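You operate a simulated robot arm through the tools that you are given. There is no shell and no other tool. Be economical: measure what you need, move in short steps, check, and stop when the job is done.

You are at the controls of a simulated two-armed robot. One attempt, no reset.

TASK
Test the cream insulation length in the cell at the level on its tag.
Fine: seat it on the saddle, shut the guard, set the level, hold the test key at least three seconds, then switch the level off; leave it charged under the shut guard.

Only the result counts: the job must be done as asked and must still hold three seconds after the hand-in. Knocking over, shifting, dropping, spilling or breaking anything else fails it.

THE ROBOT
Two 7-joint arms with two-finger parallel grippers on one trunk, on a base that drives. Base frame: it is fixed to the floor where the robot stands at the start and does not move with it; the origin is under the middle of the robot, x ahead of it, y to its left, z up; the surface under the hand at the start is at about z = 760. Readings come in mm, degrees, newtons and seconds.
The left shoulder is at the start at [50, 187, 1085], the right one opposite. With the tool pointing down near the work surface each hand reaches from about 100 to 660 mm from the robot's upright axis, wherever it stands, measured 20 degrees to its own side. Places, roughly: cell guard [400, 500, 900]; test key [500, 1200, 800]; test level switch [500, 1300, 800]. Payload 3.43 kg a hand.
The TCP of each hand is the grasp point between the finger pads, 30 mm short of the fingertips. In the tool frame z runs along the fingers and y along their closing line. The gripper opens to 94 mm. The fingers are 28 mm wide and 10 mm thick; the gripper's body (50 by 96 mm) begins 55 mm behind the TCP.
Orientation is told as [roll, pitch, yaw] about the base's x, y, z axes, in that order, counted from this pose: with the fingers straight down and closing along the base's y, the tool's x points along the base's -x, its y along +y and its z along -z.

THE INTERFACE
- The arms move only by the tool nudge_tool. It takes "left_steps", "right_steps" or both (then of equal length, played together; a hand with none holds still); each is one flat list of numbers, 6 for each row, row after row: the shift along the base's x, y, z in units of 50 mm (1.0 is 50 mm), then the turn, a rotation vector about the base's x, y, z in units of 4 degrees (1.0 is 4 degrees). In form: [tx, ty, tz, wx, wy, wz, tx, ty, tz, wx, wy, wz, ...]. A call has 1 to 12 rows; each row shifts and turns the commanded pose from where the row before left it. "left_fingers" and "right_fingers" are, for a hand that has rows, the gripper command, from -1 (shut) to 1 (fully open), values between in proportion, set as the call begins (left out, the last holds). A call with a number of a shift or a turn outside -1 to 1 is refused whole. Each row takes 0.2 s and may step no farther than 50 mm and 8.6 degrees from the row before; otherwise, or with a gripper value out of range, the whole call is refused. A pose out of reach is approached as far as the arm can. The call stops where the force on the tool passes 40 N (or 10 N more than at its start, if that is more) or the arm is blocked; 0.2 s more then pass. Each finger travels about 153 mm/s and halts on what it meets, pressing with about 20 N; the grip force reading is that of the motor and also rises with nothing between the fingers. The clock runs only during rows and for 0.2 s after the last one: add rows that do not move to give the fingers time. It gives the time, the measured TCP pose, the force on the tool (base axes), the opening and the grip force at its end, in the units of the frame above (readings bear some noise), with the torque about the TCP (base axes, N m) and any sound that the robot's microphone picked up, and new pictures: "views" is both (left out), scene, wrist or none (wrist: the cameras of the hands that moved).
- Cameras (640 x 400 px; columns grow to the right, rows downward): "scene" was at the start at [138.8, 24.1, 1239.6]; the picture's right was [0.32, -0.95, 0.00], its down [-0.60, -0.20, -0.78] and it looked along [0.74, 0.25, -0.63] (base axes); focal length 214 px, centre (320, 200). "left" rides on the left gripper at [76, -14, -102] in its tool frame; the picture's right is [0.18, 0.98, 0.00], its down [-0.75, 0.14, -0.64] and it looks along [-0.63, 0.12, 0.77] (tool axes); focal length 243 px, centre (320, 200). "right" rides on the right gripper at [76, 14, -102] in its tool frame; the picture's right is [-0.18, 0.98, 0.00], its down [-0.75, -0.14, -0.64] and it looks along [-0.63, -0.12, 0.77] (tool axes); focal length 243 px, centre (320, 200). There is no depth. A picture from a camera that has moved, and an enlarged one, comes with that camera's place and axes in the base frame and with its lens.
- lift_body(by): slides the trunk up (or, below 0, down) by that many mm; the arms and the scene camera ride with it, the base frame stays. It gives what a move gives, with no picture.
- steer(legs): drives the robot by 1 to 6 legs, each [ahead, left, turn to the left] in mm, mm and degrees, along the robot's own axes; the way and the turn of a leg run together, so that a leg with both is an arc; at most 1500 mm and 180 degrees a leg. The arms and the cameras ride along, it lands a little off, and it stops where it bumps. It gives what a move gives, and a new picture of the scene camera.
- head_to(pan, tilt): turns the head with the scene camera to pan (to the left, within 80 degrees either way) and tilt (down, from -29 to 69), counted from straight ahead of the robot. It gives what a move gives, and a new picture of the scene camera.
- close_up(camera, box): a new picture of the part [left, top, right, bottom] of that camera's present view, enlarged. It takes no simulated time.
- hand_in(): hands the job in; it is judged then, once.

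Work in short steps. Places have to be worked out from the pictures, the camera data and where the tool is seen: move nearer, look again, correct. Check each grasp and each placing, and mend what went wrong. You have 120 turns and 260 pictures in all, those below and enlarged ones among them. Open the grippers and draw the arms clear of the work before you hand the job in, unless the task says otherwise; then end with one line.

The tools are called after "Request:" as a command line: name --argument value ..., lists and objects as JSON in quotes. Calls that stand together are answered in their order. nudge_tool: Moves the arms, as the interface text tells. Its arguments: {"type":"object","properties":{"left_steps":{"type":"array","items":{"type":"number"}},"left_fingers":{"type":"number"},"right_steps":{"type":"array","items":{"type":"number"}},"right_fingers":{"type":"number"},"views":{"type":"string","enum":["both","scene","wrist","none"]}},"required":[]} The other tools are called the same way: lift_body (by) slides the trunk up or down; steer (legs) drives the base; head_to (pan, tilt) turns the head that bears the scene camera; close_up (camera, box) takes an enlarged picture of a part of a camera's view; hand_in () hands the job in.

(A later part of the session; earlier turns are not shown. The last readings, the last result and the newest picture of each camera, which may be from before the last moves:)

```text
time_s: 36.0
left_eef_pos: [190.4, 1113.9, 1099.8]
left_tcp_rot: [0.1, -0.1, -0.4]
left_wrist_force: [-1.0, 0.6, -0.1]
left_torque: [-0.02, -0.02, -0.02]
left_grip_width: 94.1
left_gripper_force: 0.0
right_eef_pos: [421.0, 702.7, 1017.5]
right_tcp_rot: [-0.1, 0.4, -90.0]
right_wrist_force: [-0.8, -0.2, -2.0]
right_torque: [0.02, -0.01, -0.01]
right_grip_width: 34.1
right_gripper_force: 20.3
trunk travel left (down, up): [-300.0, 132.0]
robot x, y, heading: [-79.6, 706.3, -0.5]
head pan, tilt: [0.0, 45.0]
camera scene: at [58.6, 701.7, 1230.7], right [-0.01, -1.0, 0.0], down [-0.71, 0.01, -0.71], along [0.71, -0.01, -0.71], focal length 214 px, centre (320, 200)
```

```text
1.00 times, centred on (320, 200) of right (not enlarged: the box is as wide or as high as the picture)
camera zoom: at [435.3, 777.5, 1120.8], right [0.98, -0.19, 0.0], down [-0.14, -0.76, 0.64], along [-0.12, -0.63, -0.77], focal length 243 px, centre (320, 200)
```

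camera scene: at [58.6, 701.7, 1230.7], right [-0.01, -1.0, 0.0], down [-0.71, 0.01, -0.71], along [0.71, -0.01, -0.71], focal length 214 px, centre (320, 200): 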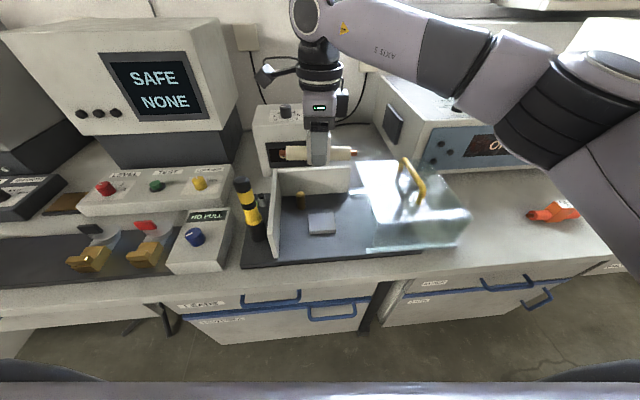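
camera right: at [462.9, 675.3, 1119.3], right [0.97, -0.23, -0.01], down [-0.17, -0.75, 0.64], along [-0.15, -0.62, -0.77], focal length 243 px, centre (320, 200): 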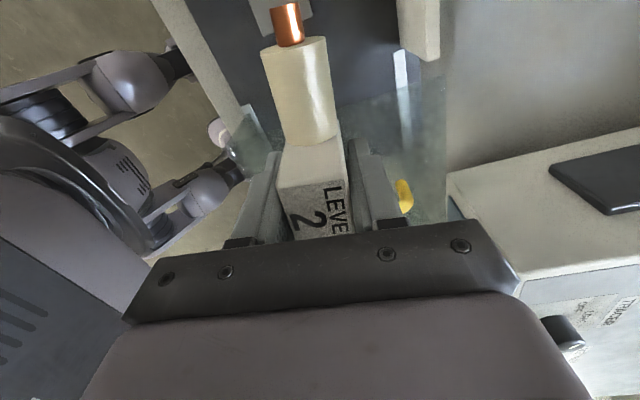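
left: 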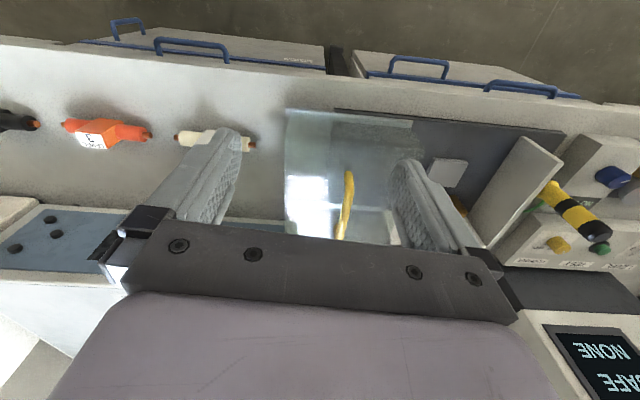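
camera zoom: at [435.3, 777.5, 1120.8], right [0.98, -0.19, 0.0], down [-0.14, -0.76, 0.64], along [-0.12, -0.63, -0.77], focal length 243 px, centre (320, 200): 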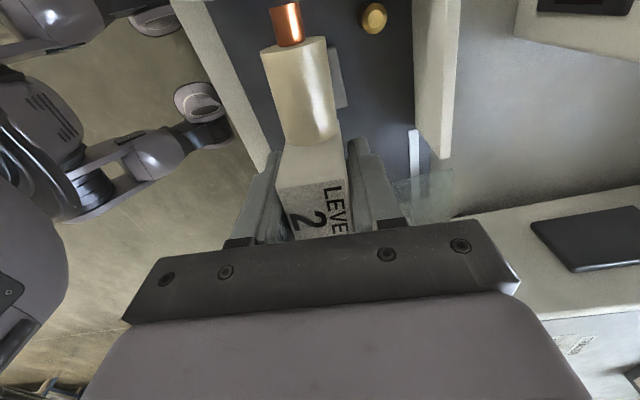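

The pad sits near (423,695). I lower to z≈880 slowly and check from both cameras.

Request:
nudge_tool --right_steps '[0, -0.03, -0.1, 0, 0, 0, 0, -0.03, -0.25, 0, 0, 0, 0, -0.03, -0.35, 0, 0, 0, 0, -0.03, -0.4, 0, 0, 0, 0, 0, -0.4, 0, 0, 0, 0, 0, -0.4, 0, 0, 0, 0, 0, -0.35, 0, 0, 0, 0, 0, -0.25, 0, 0, 0, 0, 0, -0.15, 0, 0, 0]' --views "both"

Request:
close_up --camera "scene" --box '[240, 140, 400, 260]'

```text
time_s: 38.0
left_eef_pos: [191.7, 1115.0, 1101.1]
left_tcp_rot: [0.2, 0.0, -0.3]
left_wrist_force: [0.7, -0.2, -0.2]
left_torque: [0.0, -0.01, -0.01]
left_grip_width: 94.0
left_gripper_force: 0.0
right_eef_pos: [420.4, 695.7, 884.7]
right_tcp_rot: [0.0, 0.4, -90.2]
right_wrist_force: [-0.6, -0.5, -2.4]
right_torque: [-0.01, 0.0, -0.03]
right_grip_width: 34.0
right_gripper_force: 20.1
trunk travel left (down, up): [-300.0, 132.0]
robot x, y, heading: [-85.1, 706.2, -0.2]
head pan, tilt: [0.0, 45.0]
camera scene: at [58.6, 701.7, 1230.7], right [-0.01, -1.0, 0.0], down [-0.71, 0.01, -0.71], along [0.71, -0.01, -0.71], focal length 214 px, centre (320, 200)
camera right: at [435.2, 771.3, 987.8], right [0.98, -0.19, 0.0], down [-0.14, -0.76, 0.64], along [-0.12, -0.63, -0.77], focal length 243 px, centre (320, 200)
```

scene: 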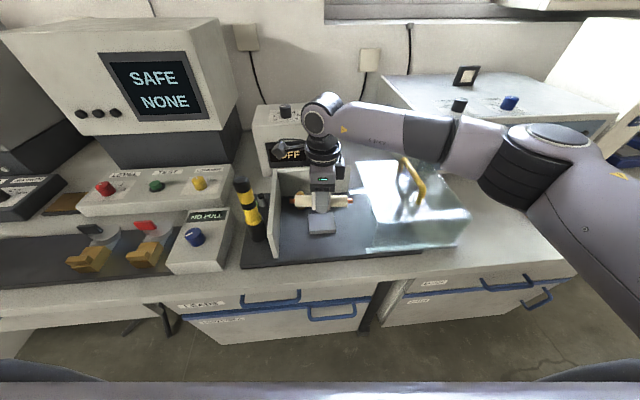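
right: 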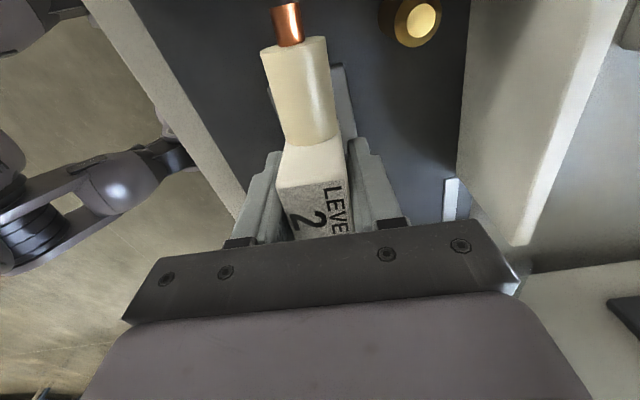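

```text
3.33 times, centred on (320, 200) of scene
camera zoom: at [58.6, 701.7, 1230.7], right [-0.01, -1.0, 0.0], down [-0.71, 0.01, -0.71], along [0.71, -0.01, -0.71], focal length 715 px, centre (320, 200)
```

zoom: 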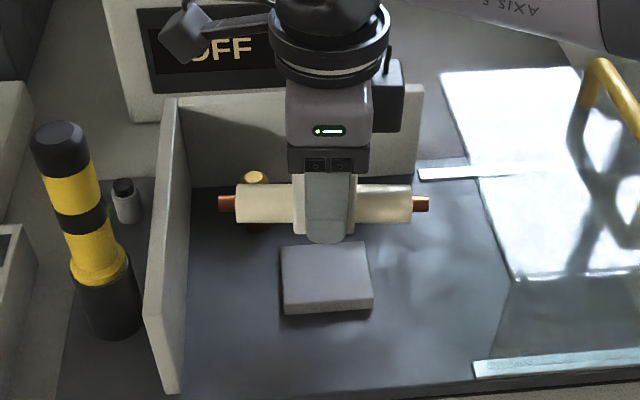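

The pad centre lies ≈(422,692). I lower to about 10 mm above the pad and recheck visually.

Request:
nudge_tool --right_steps '[0.02, -0.04, -0.15, 0, 0, 0, 0.02, -0.03, -0.25, 0, 0, 0, 0, 0, -0.3, 0, 0, 0, 0, 0, -0.25, 0, 0, 0, 0, 0, -0.12, 0, 0, 0]' --views "wrist"

Request:
close_up --camera "scene" --box '[260, 150, 380, 240]'

```text
time_s: 39.2
left_eef_pos: [190.8, 1114.9, 1101.6]
left_tcp_rot: [0.1, -0.1, -0.4]
left_wrist_force: [-0.5, 0.4, 0.3]
left_torque: [0.0, 0.02, 0.02]
left_grip_width: 94.4
left_gripper_force: 0.1
right_eef_pos: [422.7, 694.4, 830.1]
right_tcp_rot: [-0.2, 0.3, -90.1]
right_wrist_force: [0.5, 0.2, -1.0]
right_torque: [0.03, 0.01, -0.03]
right_grip_width: 34.1
right_gripper_force: 19.5
trunk travel left (down, up): [-300.0, 132.0]
robot x, y, heading: [-80.2, 706.4, -0.6]
head pan, tilt: [0.0, 45.0]
camera right: at [437.5, 768.4, 934.0], right [0.98, -0.19, 0.0], down [-0.14, -0.76, 0.64], along [-0.12, -0.63, -0.77], focal length 243 px, centre (320, 200)
```

right: 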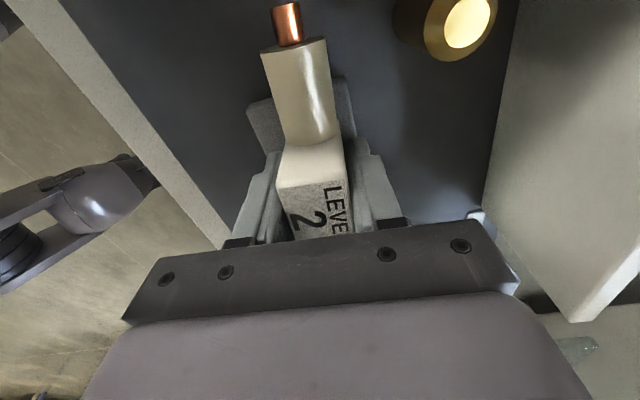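

```text
4.44 times, centred on (320, 195) of scene
camera zoom: at [58.6, 701.7, 1230.7], right [-0.01, -1.0, 0.0], down [-0.71, 0.01, -0.71], along [0.71, -0.01, -0.71], focal length 953 px, centre (320, 222)
```

zoom: 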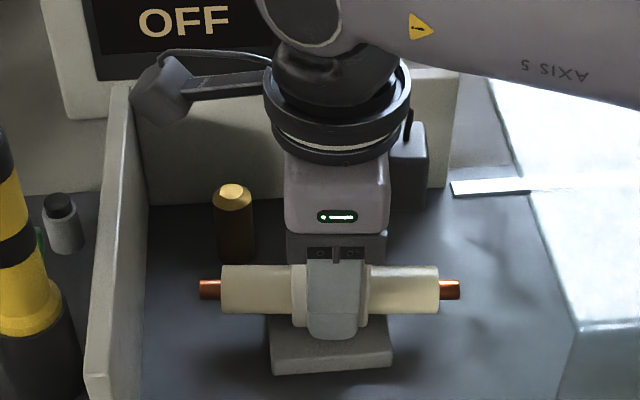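

Alignment in y is good; I shift 3 mm back in x and lower gently to contact.

Request:
nudge_tool --right_steps '[-0.06, -0.02, -0.08, 0, 0, 0, 0, 0, -0.08, 0, 0, 0, 0, 0, -0.06, 0, 0, 0]' --views "none"

Request:
close_up --camera "scene" --box '[260, 150, 380, 240]'

```text
time_s: 40.0
left_eef_pos: [190.7, 1116.3, 1101.4]
left_tcp_rot: [0.0, -0.2, -0.4]
left_wrist_force: [0.6, -0.9, 0.5]
left_torque: [-0.01, -0.01, 0.0]
left_grip_width: 93.9
left_gripper_force: 0.0
right_eef_pos: [419.7, 692.9, 824.2]
right_tcp_rot: [0.3, 0.5, -90.2]
right_wrist_force: [7.9, 0.5, 29.5]
right_torque: [-0.34, 0.42, -0.08]
right_grip_width: 33.9
right_gripper_force: 20.1
trunk travel left (down, up): [-300.0, 132.0]
robot x, y, heading: [-80.5, 705.9, -0.6]
head pan, tilt: [0.0, 45.0]
```

```text
4.44 times, centred on (320, 195) of scene
camera zoom: at [56.9, 701.9, 1231.4], right [-0.01, -1.0, 0.0], down [-0.71, 0.01, -0.71], along [0.71, -0.01, -0.71], focal length 953 px, centre (320, 222)
```

zoom: 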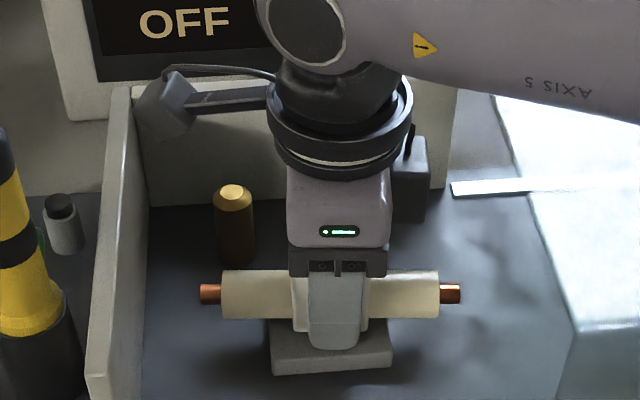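

Contact at z≈824 with 30 N. I ease up slightly, open to about 60 mm, then look.

Request:
nudge_tool --right_steps '[0, 0, 0.07, 0, 0, 0, 0, 0, 0, 0, 0, 0]' --views "none"

Request:
nudge_tool --right_steps '[0, 0, 0, 0, 0, 0, 0, 0, 0, 0, 0, 0, 0, 0, 0, 0, 0, 0]' --right_fingers 0.4 --views "wrist"

Request:
close_up --camera "scene" --box '[260, 150, 380, 240]'

```text
time_s: 40.6
left_eef_pos: [190.7, 1113.7, 1100.6]
left_tcp_rot: [0.0, 0.0, -0.4]
left_wrist_force: [0.3, 0.1, -0.5]
left_torque: [0.01, -0.02, 0.01]
left_grip_width: 94.0
left_gripper_force: 0.0
right_eef_pos: [420.2, 693.1, 823.3]
right_tcp_rot: [0.0, 0.5, -90.1]
right_wrist_force: [9.6, 2.8, 17.6]
right_torque: [0.01, -0.04, -0.05]
right_grip_width: 34.0
right_gripper_force: 20.0
trunk travel left (down, up): [-300.0, 132.0]
robot x, y, heading: [-80.4, 704.2, -0.4]
head pan, tilt: [0.0, 45.0]
```

```text
time_s: 41.4
left_eef_pos: [189.6, 1115.1, 1101.1]
left_tcp_rot: [0.0, -0.1, -0.5]
left_wrist_force: [0.2, 0.0, -0.3]
left_torque: [0.04, -0.02, 0.02]
left_grip_width: 94.0
left_gripper_force: 0.0
right_eef_pos: [417.7, 693.7, 824.5]
right_tcp_rot: [0.0, 0.4, -90.1]
right_wrist_force: [-11.5, 0.9, 14.5]
right_torque: [-0.16, -0.13, -0.14]
right_grip_width: 59.9
right_gripper_force: 0.0
trunk travel left (down, up): [-300.0, 132.0]
robot x, y, heading: [-82.3, 705.0, -0.4]
head pan, tilt: [0.0, 45.0]
camera right: at [432.7, 767.8, 927.9], right [0.98, -0.19, 0.0], down [-0.14, -0.76, 0.64], along [-0.12, -0.63, -0.77], focal length 243 px, centre (320, 200)
```

right: 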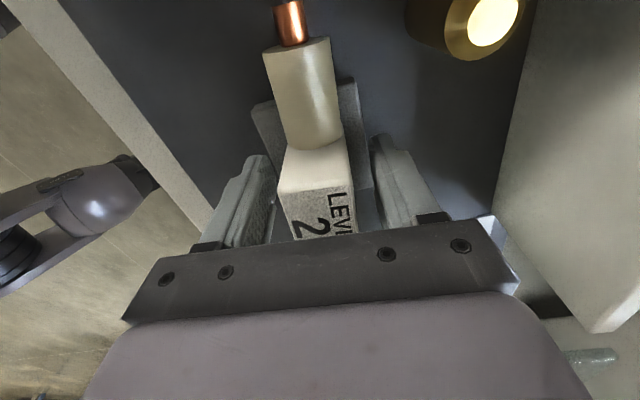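

```text
4.44 times, centred on (320, 195) of scene
camera zoom: at [56.5, 701.8, 1230.9], right [-0.01, -1.0, 0.0], down [-0.71, 0.01, -0.71], along [0.71, -0.01, -0.71], focal length 953 px, centre (320, 222)
```

zoom: 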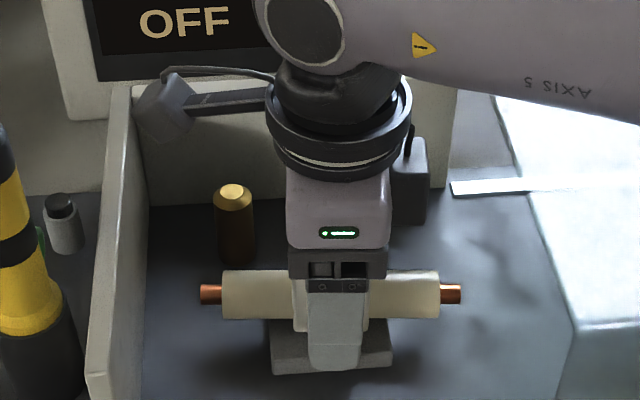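

Fingertips seem to rest on the pad. I lift straight up slowly and check the piece.

Request:
nudge_tool --right_steps '[0, 0, 0.1, 0, 0, 0, 0, 0, 0.1, 0, 0, 0, 0, 0, 0.2, 0, 0, 0, 0, 0, 0.4, 0, 0, 0, 0, 0, 0.6, 0, 0, 0, 0, 0, 0.8, 0, 0, 0, 0, 0, 0.8, 0, 0, 0]' --views "wrist"

Request:
close_up --camera "scene" --box '[260, 150, 380, 240]'

```text
time_s: 43.0
left_eef_pos: [192.0, 1114.6, 1101.3]
left_tcp_rot: [0.2, 0.0, -0.4]
left_wrist_force: [1.1, -0.4, -0.1]
left_torque: [0.0, 0.01, -0.01]
left_grip_width: 94.1
left_gripper_force: 0.0
right_eef_pos: [419.1, 694.0, 975.1]
right_tcp_rot: [0.0, 0.3, -90.1]
right_wrist_force: [-0.4, 0.4, -0.9]
right_torque: [0.0, 0.01, 0.0]
right_grip_width: 65.9
right_gripper_force: 0.1
trunk travel left (down, up): [-300.0, 132.0]
robot x, y, heading: [-79.8, 704.8, -0.7]
head pan, tilt: [0.0, 45.0]
camera right: at [434.5, 767.5, 1078.2], right [0.98, -0.19, 0.0], down [-0.14, -0.76, 0.64], along [-0.12, -0.63, -0.77], focal length 243 px, centre (320, 200)
```

right: 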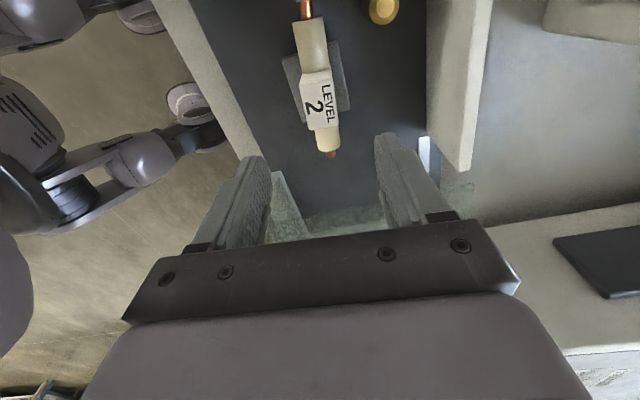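

```text
4.44 times, centred on (320, 195) of scene
camera zoom: at [58.2, 701.8, 1230.7], right [-0.01, -1.0, 0.0], down [-0.71, 0.01, -0.71], along [0.71, -0.01, -0.71], focal length 953 px, centre (320, 222)
```

zoom: 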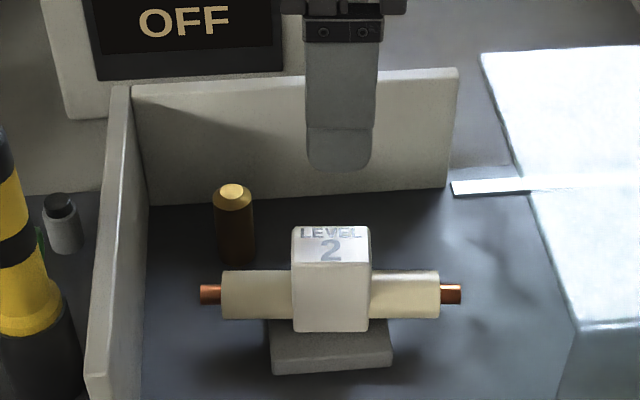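

The piece is seated squarely. Next I take the right hand up and to the guard handle (≈470,470), rotating toward yaw 0 so the fingers can straddle the bar.

Request:
nudge_tool --right_steps '[0, 0, 0.8, 0, 0, 1, 0, 0, 0.8, 0, 0, 1, 0.1, -0.45, 0, 0, 0, 1, 0.1, -0.45, 0, 0, 0, 1, 0.1, -0.45, 0, 0, 0, 1, 0.1, -0.45, 0, 0, 0, 1, 0.1, -0.45, 0, 0, 0, 1, 0.1, -0.45, 0, 0, 0, 1, 0.1, -0.45, 0, 0, 0, 1, 0.1, -0.45, 0, 0, 0, 1, 0.1, -0.45, 0, 0, 0, 1, 0.1, -0.45, 0, 0, 0, 1]' --views "none" --right_fingers 1

Request:
nudge_tool --right_steps '[0, 0, 0, 0, 0, 1, 0, 0, 0, 0, 0, 1, 0, 0, 0, 0, 0, 1, 0, 0, 0, 0, 0, 1, 0, 0, 0, 0, 0, 1, 0, 0, 0, 0, 0, 1, 0, 0, 0, 0, 0, 1, 0, 0, 0, 0, 0, 1, 0, 0, 0, 0, 0, 1, 0, 0, 0, 0, 0, 1, 0, 0, 0, 0, 0, 0.5]' --views "both"

```text
time_s: 45.6
left_eef_pos: [192.1, 1114.3, 1100.4]
left_tcp_rot: [0.1, -0.2, -0.4]
left_wrist_force: [0.1, 0.9, -0.5]
left_torque: [0.01, -0.01, 0.0]
left_grip_width: 94.2
left_gripper_force: 0.0
right_eef_pos: [468.9, 467.6, 1053.2]
right_tcp_rot: [0.0, 0.4, -42.1]
right_wrist_force: [-0.1, -0.1, -0.2]
right_torque: [0.01, 0.01, -0.04]
right_grip_width: 94.1
right_gripper_force: 0.1
trunk travel left (down, up): [-300.0, 132.0]
robot x, y, heading: [-82.0, 706.3, -0.4]
head pan, tilt: [0.0, 45.0]
```

```text
time_s: 48.0
left_eef_pos: [192.1, 1114.0, 1099.7]
left_tcp_rot: [0.1, 0.1, -0.4]
left_wrist_force: [-0.1, 0.2, 0.8]
left_torque: [0.0, -0.01, -0.03]
left_grip_width: 93.7
left_gripper_force: 0.1
right_eef_pos: [470.4, 467.2, 1054.1]
right_tcp_rot: [-0.1, 0.3, -0.1]
right_wrist_force: [0.0, 0.2, 0.0]
right_torque: [-0.01, -0.02, -0.04]
right_grip_width: 93.8
right_gripper_force: 0.0
trunk travel left (down, up): [-300.0, 132.0]
robot x, y, heading: [-84.1, 705.5, -0.8]
head pan, tilt: [0.0, 45.0]
camera scene: at [58.5, 701.7, 1230.7], right [-0.01, -1.0, 0.0], down [-0.71, 0.01, -0.71], along [0.71, -0.01, -0.71], focal length 214 px, centre (320, 200)
camera right: at [394.2, 480.9, 1157.0], right [0.18, 0.98, 0.0], down [0.76, -0.14, 0.64], along [0.63, -0.12, -0.77], focal length 243 px, centre (320, 200)
```

scene: 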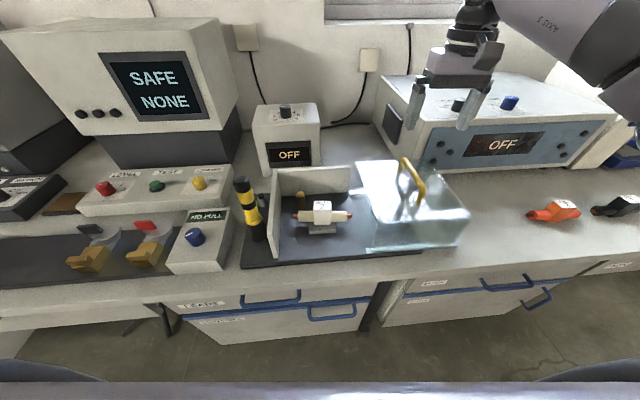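
right: 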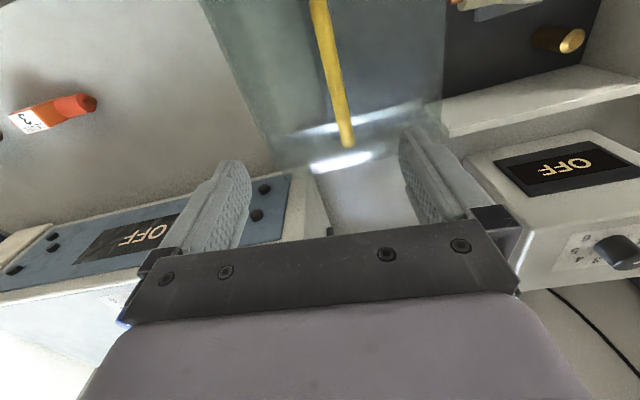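

The handle bar spans x≈390–495 at y≈481. I shift to (440,480) and descend to z≈965 to check.

Request:
nudge_tool --right_steps '[-0.2, 0.1, -0.4, 0, 0, 0, -0.2, 0.1, -0.6, 0, 0, 0, -0.2, 0.06, -0.8, 0, 0, 0]' --views "both"

Request:
close_up --camera "scene" --box '[330, 80, 490, 260]'

```text
time_s: 48.8
left_eef_pos: [191.4, 1114.4, 1100.4]
left_tcp_rot: [0.0, 0.1, -0.4]
left_wrist_force: [0.1, 0.1, 0.0]
left_torque: [0.0, -0.03, 0.02]
left_grip_width: 93.7
left_gripper_force: 0.1
right_eef_pos: [437.3, 482.0, 964.7]
right_tcp_rot: [-0.1, 0.3, -0.2]
right_wrist_force: [-0.6, -0.6, 0.1]
right_torque: [-0.02, -0.03, 0.0]
right_grip_width: 94.0
right_gripper_force: 0.0
trunk travel left (down, up): [-300.0, 132.0]
robot x, y, heading: [-83.7, 707.5, -0.5]
head pan, tilt: [0.0, 45.0]
camera scene: at [58.6, 701.5, 1230.7], right [-0.01, -1.0, 0.0], down [-0.71, 0.01, -0.71], along [0.71, -0.01, -0.71], focal length 214 px, centre (320, 200)
camera right: at [363.2, 495.1, 1067.9], right [0.19, 0.98, 0.0], down [0.76, -0.14, 0.64], along [0.63, -0.12, -0.77], focal length 243 px, centre (320, 200)
```

scene: 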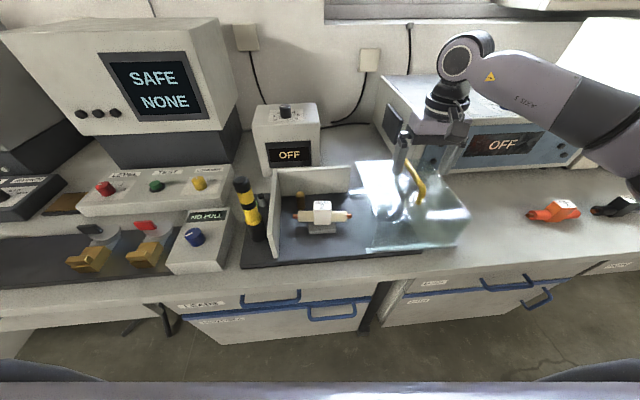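
right: 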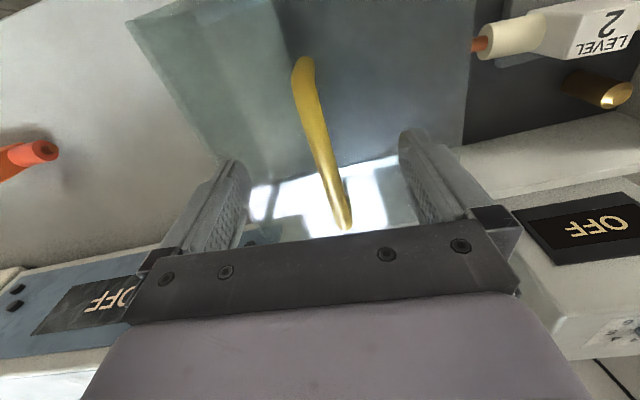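

```text
2.22 times, centred on (410, 170) of scene
camera zoom: at [58.6, 701.5, 1230.7], right [-0.01, -1.0, 0.0], down [-0.71, 0.01, -0.71], along [0.71, -0.01, -0.71], focal length 477 px, centre (120, 267)
```

zoom: 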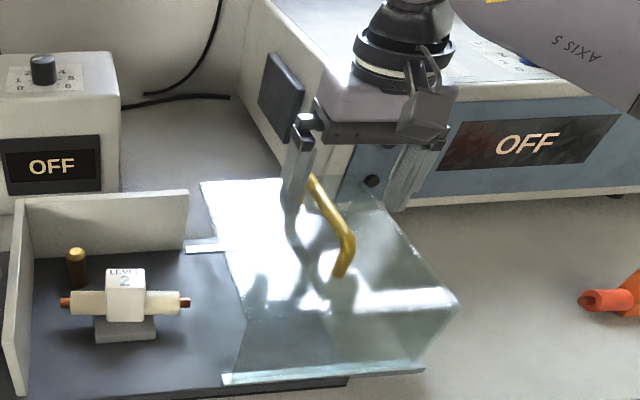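

The fingers straddle the bar. I descend to z≈903 and close.

Request:
nudge_tool --right_steps '[0.06, 0.04, -0.4, 0, 0, 0, 0, 0, -0.4, 0, 0, 0, 0, 0, -0.4, 0, 0, 0]' --views "wrist"

Request:
close_up --camera "scene" --box '[330, 120, 490, 260]'

```text
time_s: 49.6
left_eef_pos: [189.0, 1115.6, 1102.0]
left_tcp_rot: [-0.1, -0.3, -0.4]
left_wrist_force: [0.3, 0.0, 0.0]
left_torque: [-0.01, 0.0, 0.01]
left_grip_width: 94.2
left_gripper_force: 0.1
right_eef_pos: [442.5, 483.8, 913.5]
right_tcp_rot: [0.1, -0.5, -0.1]
right_wrist_force: [-4.1, -2.5, 40.8]
right_torque: [-0.92, 0.62, 0.03]
right_grip_width: 93.8
right_gripper_force: 0.1
trunk travel left (down, up): [-300.0, 132.0]
robot x, y, heading: [-79.5, 709.1, -0.3]
head pan, tilt: [0.0, 45.0]
camera right: at [364.7, 497.0, 1015.7], right [0.19, 0.98, 0.0], down [0.75, -0.14, 0.65], along [0.64, -0.12, -0.76], focal length 243 px, centre (320, 200)
```

right: 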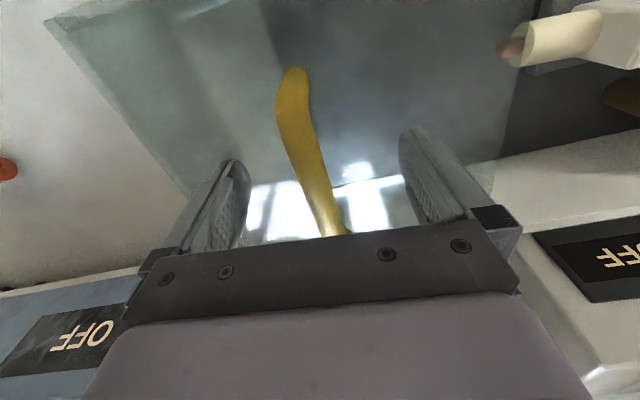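

```text
2.86 times, centred on (410, 190) of scene
camera zoom: at [54.9, 703.1, 1232.2], right [-0.01, -1.0, 0.0], down [-0.7, 0.0, -0.71], along [0.71, -0.01, -0.7], focal length 613 px, centre (63, 229)
```

zoom: 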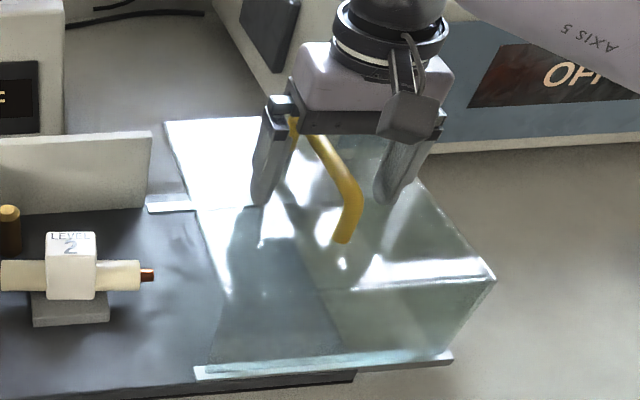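

The fingertips touched the guard top (z≈883). I raise 8 mm and close on the bar.

Request:
nudge_tool --right_steps '[0, 0, 0.25, 0, 0, 0, 0, 0, 0, 0, 0, 0]' --views "none"

Request:
nudge_tool --right_steps '[0, 0, 0, 0, 0, 0, 0, 0, 0, 0, 0, 0, 0, 0, 0, 0, 0, 0]' --right_fingers -1 --views "both"

```text
time_s: 50.2
left_eef_pos: [192.6, 1113.7, 1100.7]
left_tcp_rot: [0.1, -0.1, -0.3]
left_wrist_force: [-0.4, -0.4, -0.4]
left_torque: [0.04, -0.02, 0.0]
left_grip_width: 94.1
left_gripper_force: 0.0
right_eef_pos: [441.1, 482.4, 913.2]
right_tcp_rot: [-0.1, 0.6, -0.1]
right_wrist_force: [0.4, 1.5, 1.8]
right_torque: [0.09, -0.07, -0.06]
right_grip_width: 94.0
right_gripper_force: 0.1
trunk travel left (down, up): [-300.0, 132.0]
robot x, y, heading: [-80.3, 707.0, -0.4]
head pan, tilt: [0.0, 45.0]
```

```text
time_s: 51.0
left_eef_pos: [191.1, 1114.8, 1101.4]
left_tcp_rot: [0.1, -0.1, -0.5]
left_wrist_force: [-0.6, -0.1, 0.7]
left_torque: [-0.01, -0.01, 0.01]
left_grip_width: 93.9
left_gripper_force: 0.1
right_eef_pos: [441.3, 482.6, 914.9]
right_tcp_rot: [-0.1, 0.5, -0.1]
right_wrist_force: [-2.8, -1.0, -0.6]
right_torque: [0.02, -0.24, 0.51]
right_grip_width: 19.9
right_gripper_force: 20.0
trunk travel left (down, up): [-300.0, 132.0]
robot x, y, heading: [-81.8, 709.0, -0.5]
head pan, tilt: [0.0, 45.0]
camera scene: at [58.6, 701.4, 1230.6], right [-0.01, -1.0, 0.0], down [-0.71, 0.01, -0.71], along [0.71, -0.01, -0.71], focal length 214 px, centre (320, 200)
camera right: at [366.8, 495.8, 1018.5], right [0.19, 0.98, 0.0], down [0.76, -0.14, 0.64], along [0.62, -0.12, -0.77], focal length 243 px, centre (320, 200)
```

scene: 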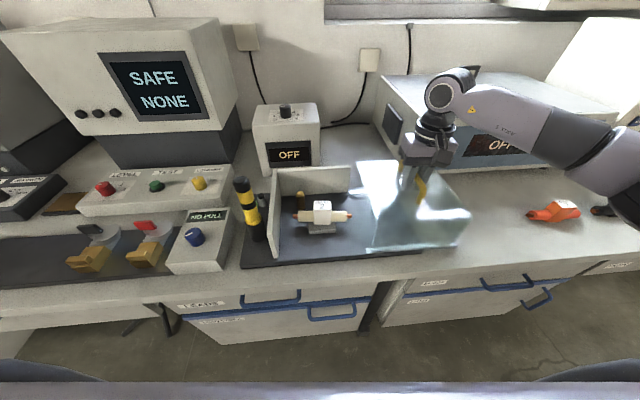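
right: 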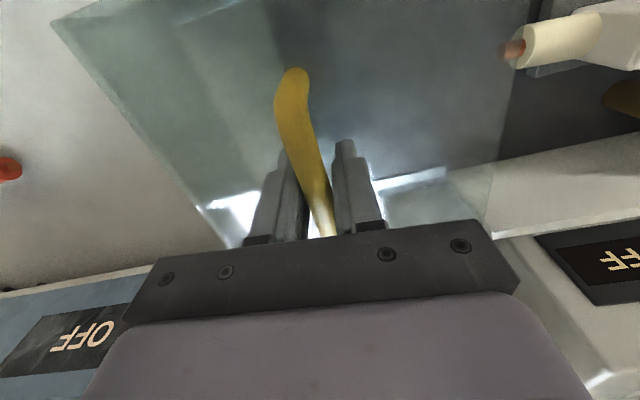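

The bar is gripped. I slide it a short way left (+y) to test it moves freely.

Request:
nudge_tool --right_steps '[0, 0.1, 0, 0, 0, 0, 0, 0.2, 0, 0, 0, 0, 0, 0.3, 0, 0, 0, 0, 0, 0.3, 0, 0, 0, 0]' --views "scene"

```text
time_s: 52.0
left_eef_pos: [191.6, 1114.8, 1101.5]
left_tcp_rot: [0.2, -0.1, -0.4]
left_wrist_force: [-0.1, -1.2, 0.4]
left_torque: [-0.01, 0.0, 0.0]
left_grip_width: 94.1
left_gripper_force: 0.0
right_eef_pos: [440.8, 528.4, 917.0]
right_tcp_rot: [-0.1, 0.4, 0.0]
right_wrist_force: [-14.4, -1.6, -6.6]
right_torque: [-0.02, 0.03, 0.45]
right_grip_width: 20.2
right_gripper_force: 20.0
trunk travel left (down, up): [-300.0, 132.0]
robot x, y, heading: [-82.4, 708.4, -0.5]
head pan, tilt: [0.0, 45.0]
camera scene: at [57.5, 701.5, 1230.8], right [-0.01, -1.0, 0.0], down [-0.71, 0.01, -0.71], along [0.71, -0.01, -0.71], focal length 214 px, centre (320, 200)
```

scene: 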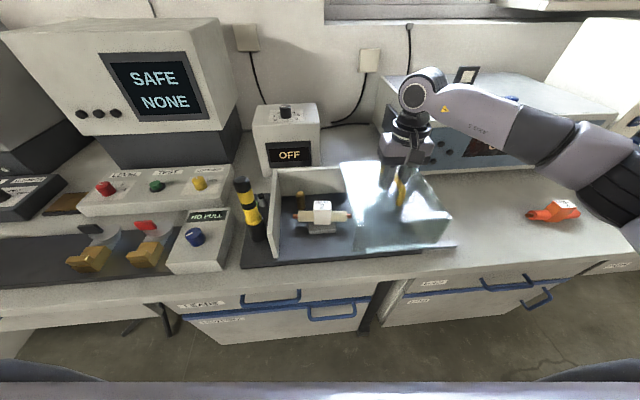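

It slides; the sideways force shows the rail is tilted a few degrees toward −x. Before the guard's edge passes the piece, I check it's open-sided.

Request:
close_up --camera "scene" --box '[260, 140, 460, 270]'

Request:
close_up --camera "right" --box '[0, 0, 640, 400]'

```text
3.08 times, centred on (360, 205) of scene
camera zoom: at [57.5, 701.5, 1230.8], right [-0.01, -1.0, 0.0], down [-0.71, 0.01, -0.71], along [0.71, -0.01, -0.71], focal length 660 px, centre (197, 185)
```

zoom: 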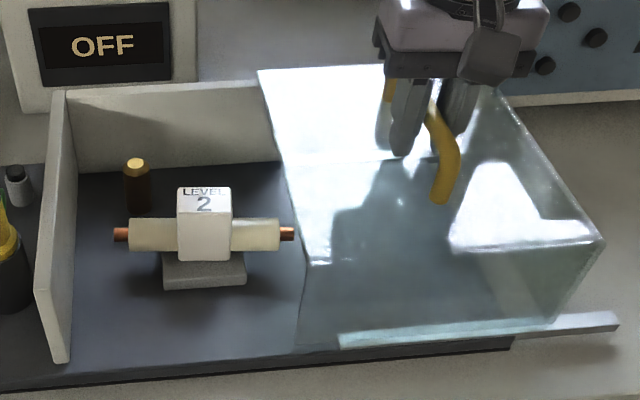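

```text
1.00 times, centred on (320, 200) of right (not enlarged: the box is as wide or as high as the picture)
camera zoom: at [365.6, 541.8, 1019.7], right [0.18, 0.98, 0.0], down [0.76, -0.14, 0.64], along [0.63, -0.12, -0.77], focal length 243 px, centre (320, 200)
```

zoom: 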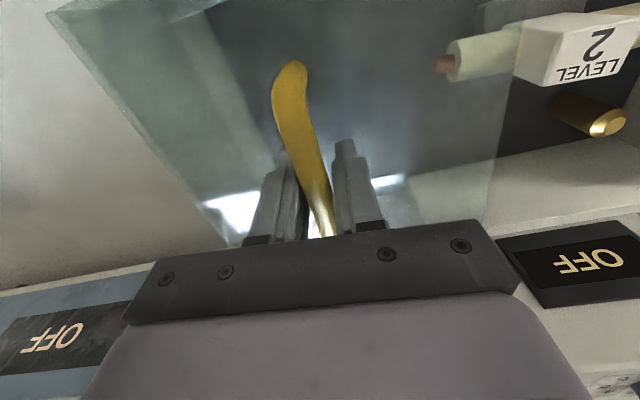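

The copper tip is already showing tinted beneath the glass with no disturbance, so it seems open-sided. I advance 35 mm more with x compensation and check.

Request:
nudge_tool --right_steps '[-0.1, 0.1, -0.03, 0, 0, 0.3, -0.04, 0.2, 0, 0, 0, 0.3, -0.02, 0.2, 0, 0, 0, 0, -0.02, 0.2, 0, 0, 0, 0]' --views "none"

Request:
close_up --camera "scene" --box '[260, 140, 460, 270]'

```text
time_s: 53.0
left_eef_pos: [192.9, 1114.8, 1099.8]
left_tcp_rot: [0.0, 0.1, -0.4]
left_wrist_force: [0.2, 0.5, -0.1]
left_torque: [0.01, -0.03, -0.01]
left_grip_width: 93.9
left_gripper_force: 0.0
right_eef_pos: [434.4, 564.8, 914.6]
right_tcp_rot: [0.0, 0.2, 2.2]
right_wrist_force: [15.2, 1.1, 5.5]
right_torque: [0.03, 0.07, 0.47]
right_grip_width: 19.2
right_gripper_force: 20.1
trunk travel left (down, up): [-300.0, 132.0]
robot x, y, heading: [-81.4, 708.7, -0.4]
head pan, tilt: [0.0, 45.0]
```

```text
3.08 times, centred on (360, 205) of scene
camera zoom: at [59.5, 702.0, 1230.6], right [-0.01, -1.0, 0.0], down [-0.71, 0.01, -0.71], along [0.71, -0.01, -0.71], focal length 660 px, centre (197, 185)
```

zoom: 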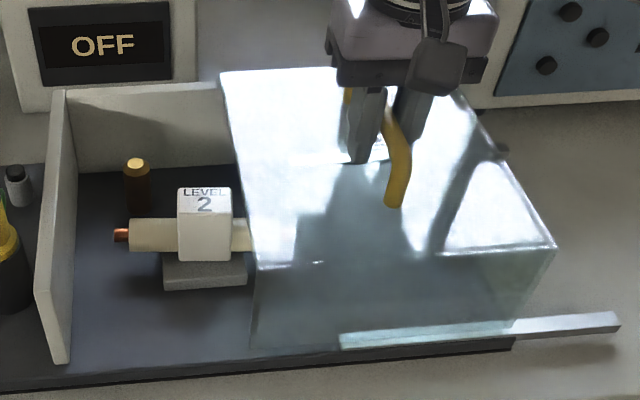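

Specimen undisturbed; guard open-sided. I continue sliding with a gentler x slope.

Request:
nudge_tool --right_steps '[0.08, 0.2, 0, 0, 0, 0.2, -0.015, 0.3, 0, 0, 0, 0.2, -0.02, 0.3, 0, 0, 0, 0, -0.02, 0.3, 0, 0, 0, 0, -0.02, 0.3, 0, 0, 0, 0, -0.02, 0.3, 0, 0, 0, 0]' --views "none"

Request:
close_up --camera "scene" --box '[240, 140, 440, 270]'

```text
time_s: 54.4
left_eef_pos: [191.1, 1114.0, 1101.8]
left_tcp_rot: [0.2, -0.1, -0.4]
left_wrist_force: [0.0, 0.7, 0.8]
left_torque: [-0.01, -0.02, 0.02]
left_grip_width: 94.0
left_gripper_force: 0.1
right_eef_pos: [430.7, 648.8, 914.2]
right_tcp_rot: [-0.1, 0.4, 3.8]
right_wrist_force: [-15.5, -0.9, -2.8]
right_torque: [0.0, -0.02, 0.42]
right_grip_width: 18.3
right_gripper_force: 20.1
trunk travel left (down, up): [-300.0, 132.0]
robot x, y, heading: [-80.8, 705.9, -0.4]
head pan, tilt: [0.0, 45.0]
```

```text
3.08 times, centred on (340, 205) of scene
camera zoom: at [57.1, 701.6, 1230.8], right [-0.01, -1.0, 0.0], down [-0.71, 0.01, -0.71], along [0.71, -0.01, -0.71], focal length 660 px, centre (258, 185)
```

zoom: 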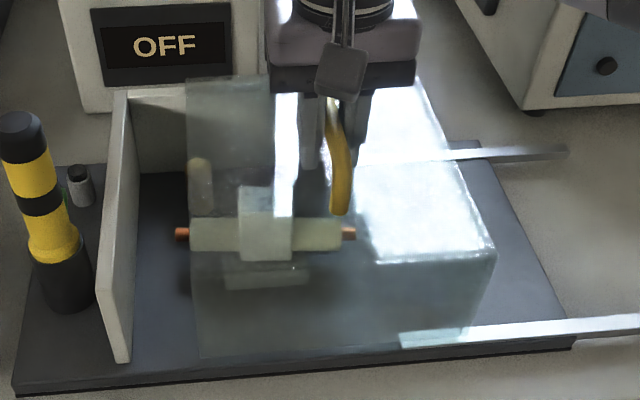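

About 60 mm remain. I continue with slope −0.1 and watch for the stop.

Request:
nudge_tool --right_steps '[-0.08, 0.1, 0, 0, 0, 0.2, -0.03, 0.3, 0, 0, 0, 0.2, -0.03, 0.3, 0, 0, 0, 0, -0.03, 0.25, 0, 0, 0, 0, -0.01, 0.15, 0, 0, 0, 0]' --views "none"

Request:
close_up --camera "scene" --box '[240, 140, 440, 270]'

```text
time_s: 55.6
left_eef_pos: [193.8, 1111.9, 1100.1]
left_tcp_rot: [0.1, 0.1, -0.5]
left_wrist_force: [-1.3, 0.1, -0.5]
left_torque: [-0.01, 0.01, 0.03]
left_grip_width: 94.0
left_gripper_force: 0.1
right_eef_pos: [426.4, 697.6, 914.0]
right_tcp_rot: [-0.3, 0.3, 5.1]
right_wrist_force: [15.4, -14.5, 1.8]
right_torque: [0.16, 0.08, -0.02]
right_grip_width: 18.4
right_gripper_force: 19.5
trunk travel left (down, up): [-300.0, 132.0]
robot x, y, heading: [-79.7, 703.9, -0.4]
head pan, tilt: [0.0, 45.0]
```

```text
3.08 times, centred on (340, 205) of scene
camera zoom: at [60.0, 699.7, 1230.6], right [-0.01, -1.0, 0.0], down [-0.71, 0.01, -0.71], along [0.71, -0.01, -0.71], focal length 660 px, centre (258, 185)
```

zoom: 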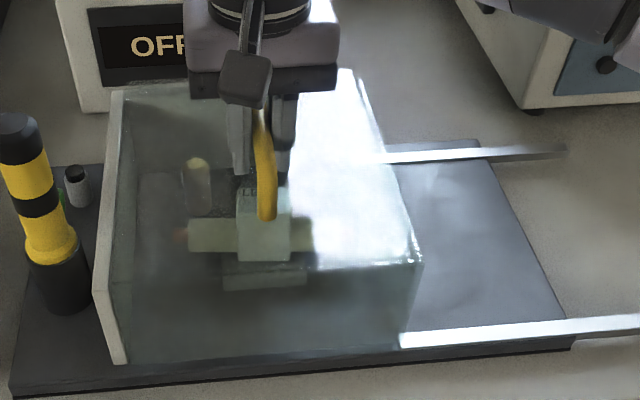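

The guard appears against the left wall (y-force −14.5 N). One small extra push to confirm the stop.

Request:
nudge_tool --right_steps '[0.04, 0.08, 0, 0, 0, 0, 0, 0.06, 0, 0, 0, 0, 0, 0, 0, 0, 0, 0]' --views "scene"

Request:
close_up --camera "scene" --box '[0, 20, 320, 220]'

```text
time_s: 56.2
left_eef_pos: [191.5, 1113.9, 1101.6]
left_tcp_rot: [0.1, 0.1, -0.6]
left_wrist_force: [0.6, -0.7, 0.1]
left_torque: [0.01, -0.04, 0.01]
left_grip_width: 93.8
left_gripper_force: 0.1
right_eef_pos: [425.8, 698.8, 915.2]
right_tcp_rot: [-1.2, 0.7, 4.7]
right_wrist_force: [-5.1, -12.2, 3.9]
right_torque: [-0.03, 0.15, 0.15]
right_grip_width: 18.0
right_gripper_force: 19.7
trunk travel left (down, up): [-300.0, 132.0]
robot x, y, heading: [-82.4, 703.1, -0.5]
head pan, tilt: [0.0, 45.0]
stopped in row 2 (right hand): the force on the tool passed its limit at 41 N (the readings are from after the stop); the commanded pose is now the measured one
camera scene: at [57.1, 700.2, 1230.9], right [-0.01, -1.0, 0.0], down [-0.71, 0.01, -0.71], along [0.71, -0.01, -0.71], focal length 214 px, centre (320, 200)
```

scene: 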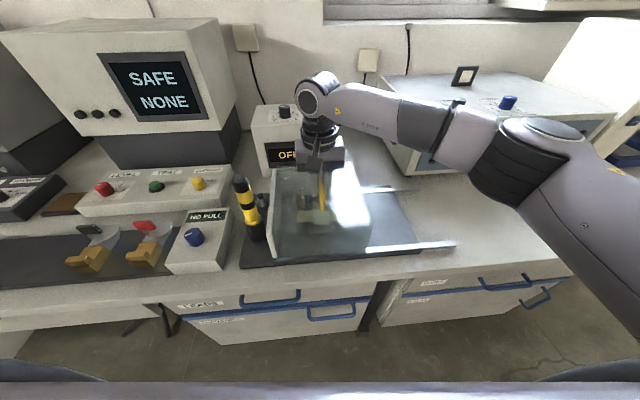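

```text
2.00 times, centred on (160, 120) of scene
camera zoom: at [57.1, 700.2, 1230.9], right [-0.01, -1.0, 0.0], down [-0.71, 0.01, -0.71], along [0.71, -0.01, -0.71], focal length 429 px, centre (640, 360)
```

zoom: 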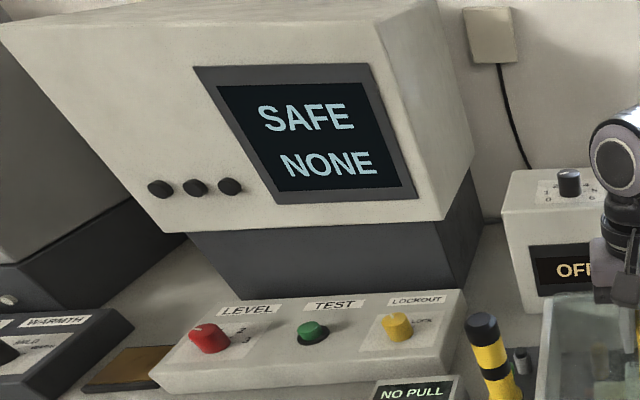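

Stop confirmed. I release the handle, rise, and retreat the right arm.

Request:
nudge_tool --right_steps '[0, 0, 0, 0, 0, 0, 0, 0, 0, 0, 0, 0, 0, 0, 0, 0, 0, 0]' --right_fingers 0.3 --views "none"

Request:
nudge_tool --right_steps '[0, 0, 0.3, 0, 0, 0, 0, 0, 0.6, 0, 0, 0, 0, 0, 0.8, 0, 0, 0, 0, -0.2, 0.8, 0, 0, 0, -0.5, -0.8, 0.2, 0, 0, 0, -0.5, -0.8, 0, 0, 0, 0, -0.5, -0.8, 0, 0, 0, 0, -0.5, -0.8, 0, 0, 0, 0, -0.5, -0.8, 0, 0, 0, 0, -0.2, -0.8, 0, 0, 0, 0]' --views "scene"

Request:
close_up --camera "scene" --box '[240, 140, 440, 270]'

```text
time_s: 57.0
left_eef_pos: [192.1, 1113.8, 1100.5]
left_tcp_rot: [0.2, 0.0, -0.5]
left_wrist_force: [0.6, -0.7, -0.1]
left_torque: [0.0, 0.01, -0.02]
left_grip_width: 94.0
left_gripper_force: 0.0
right_eef_pos: [427.2, 702.6, 914.2]
right_tcp_rot: [-0.8, 0.5, 4.9]
right_wrist_force: [1.4, 1.8, 1.8]
right_torque: [0.14, -0.06, -0.03]
right_grip_width: 62.1
right_gripper_force: 0.6
trunk travel left (down, up): [-300.0, 132.0]
robot x, y, heading: [-79.9, 705.4, -0.6]
head pan, tilt: [0.0, 45.0]
```

```text
time_s: 59.2
left_eef_pos: [192.4, 1112.4, 1101.9]
left_tcp_rot: [0.1, 0.0, -0.5]
left_wrist_force: [-0.4, -1.1, 0.0]
left_torque: [-0.01, 0.0, -0.02]
left_grip_width: 94.1
left_gripper_force: 0.0
right_eef_pos: [291.6, 451.3, 1048.7]
right_tcp_rot: [-0.9, 0.6, 4.9]
right_wrist_force: [-0.2, 0.9, -0.7]
right_torque: [0.0, 0.02, -0.02]
right_grip_width: 61.1
right_gripper_force: 0.1
trunk travel left (down, up): [-300.0, 132.0]
robot x, y, heading: [-79.8, 704.7, -0.6]
head pan, tilt: [0.0, 45.0]
camera scene: at [58.0, 700.4, 1230.7], right [-0.01, -1.0, 0.0], down [-0.71, 0.01, -0.71], along [0.71, -0.01, -0.71], focal length 214 px, centre (320, 200)
```

scene: 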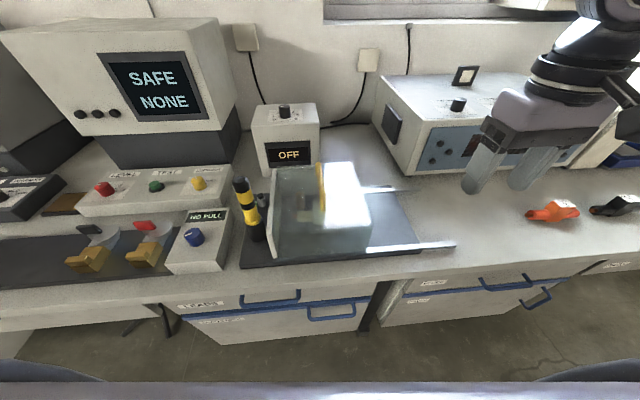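

```text
3.08 times, centred on (340, 205) of scene
camera zoom: at [58.0, 700.4, 1230.7], right [-0.01, -1.0, 0.0], down [-0.71, 0.01, -0.71], along [0.71, -0.01, -0.71], focal length 660 px, centre (258, 185)
```

zoom: 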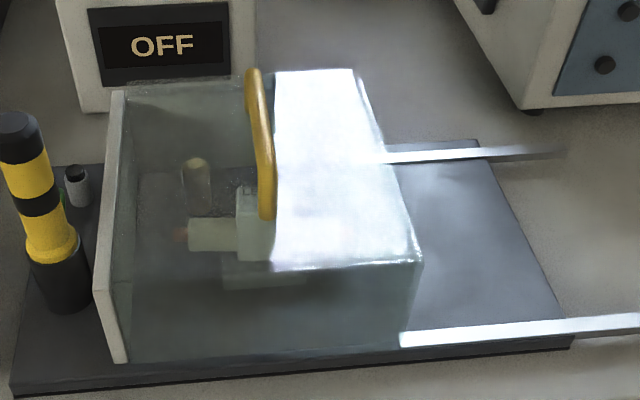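

Guard is shut. Now I drive left to the control box (level ≈(500,1290), test ≈(505,1170)).

Request:
steer --legs '[[0, 330, 0]]'

Request:
head_to --pan 15 --tilt 40

Request:
close_up --camera "scene" --box '[160, 80, 480, 280]'

```text
time_s: 62.7
left_eef_pos: [198.3, 1442.8, 1100.4]
left_tcp_rot: [0.2, 0.0, -0.8]
left_wrist_force: [0.1, 0.3, 0.0]
left_torque: [0.0, 0.0, -0.01]
left_grip_width: 94.2
left_gripper_force: 0.0
right_eef_pos: [295.0, 779.9, 1049.3]
right_tcp_rot: [-0.9, 0.4, 4.7]
right_wrist_force: [0.2, -0.2, 0.1]
right_torque: [-0.05, 0.01, -0.01]
right_grip_width: 61.3
right_gripper_force: 0.1
trunk travel left (down, up): [-300.0, 132.0]
robot x, y, heading: [-74.4, 1034.4, -1.0]
head pan, tilt: [0.0, 45.0]
camera scene: at [62.1, 1030.4, 1230.7], right [-0.01, -1.0, 0.0], down [-0.71, 0.01, -0.71], along [0.71, -0.01, -0.71], focal length 214 px, centre (320, 200)
```

scene: 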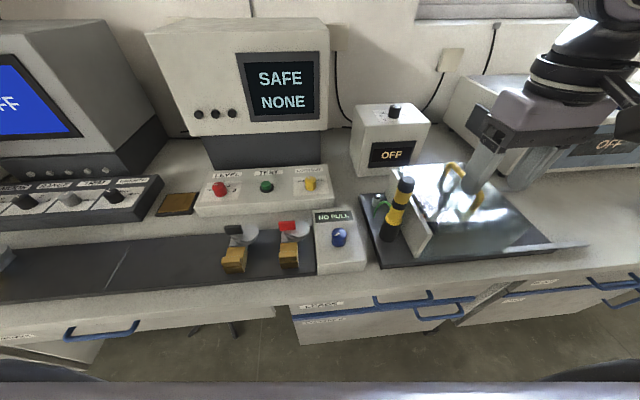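

```text
time_s: 63.4
left_eef_pos: [197.6, 1442.7, 1100.9]
left_tcp_rot: [0.1, 0.0, -0.6]
left_wrist_force: [0.6, 0.0, -0.4]
left_torque: [0.05, -0.01, 0.01]
left_grip_width: 94.2
left_gripper_force: 0.1
right_eef_pos: [295.5, 779.7, 1047.6]
right_tcp_rot: [-0.9, 0.5, 4.6]
right_wrist_force: [-0.3, 0.5, 0.8]
right_torque: [-0.02, -0.02, 0.02]
right_grip_width: 61.2
right_gripper_force: 0.2
trunk travel left (down, up): [-300.0, 132.0]
robot x, y, heading: [-76.0, 1036.2, -1.0]
head pan, tilt: [15.0, 40.0]
camera scene: at [63.2, 1052.2, 1237.9], right [0.25, -0.97, 0.0], down [-0.62, -0.16, -0.77], along [0.74, 0.19, -0.64], focal length 214 px, centre (320, 200)
```

scene: 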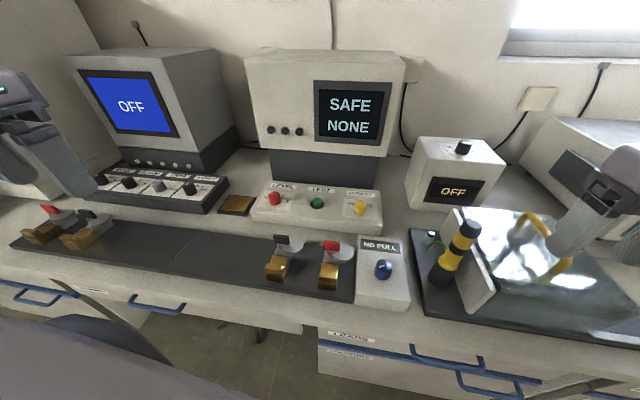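

```text
2.00 times, centred on (320, 180) of scene
camera zoom: at [63.2, 1052.2, 1237.9], right [0.25, -0.97, 0.0], down [-0.62, -0.16, -0.77], along [0.74, 0.19, -0.64], focal length 429 px, centre (320, 240)
```

zoom: 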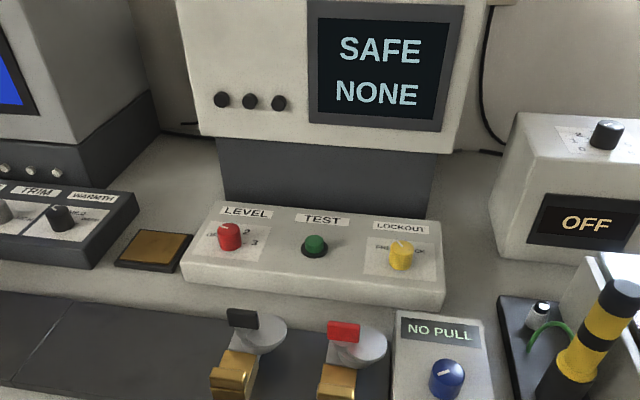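

Zooming in on the panel.

Request:
close_up --camera "scene" --box '[250, 175, 390, 240]'

```text
4.57 times, centred on (320, 208) of scene
camera zoom: at [63.2, 1052.2, 1237.9], right [0.25, -0.97, 0.0], down [-0.62, -0.16, -0.77], along [0.74, 0.19, -0.64], focal length 980 px, centre (320, 166)
```

zoom: 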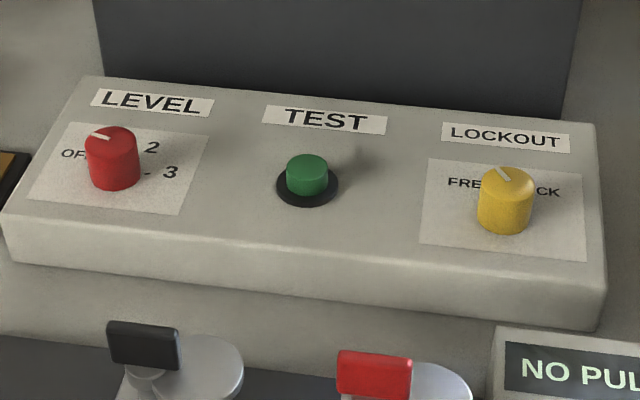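

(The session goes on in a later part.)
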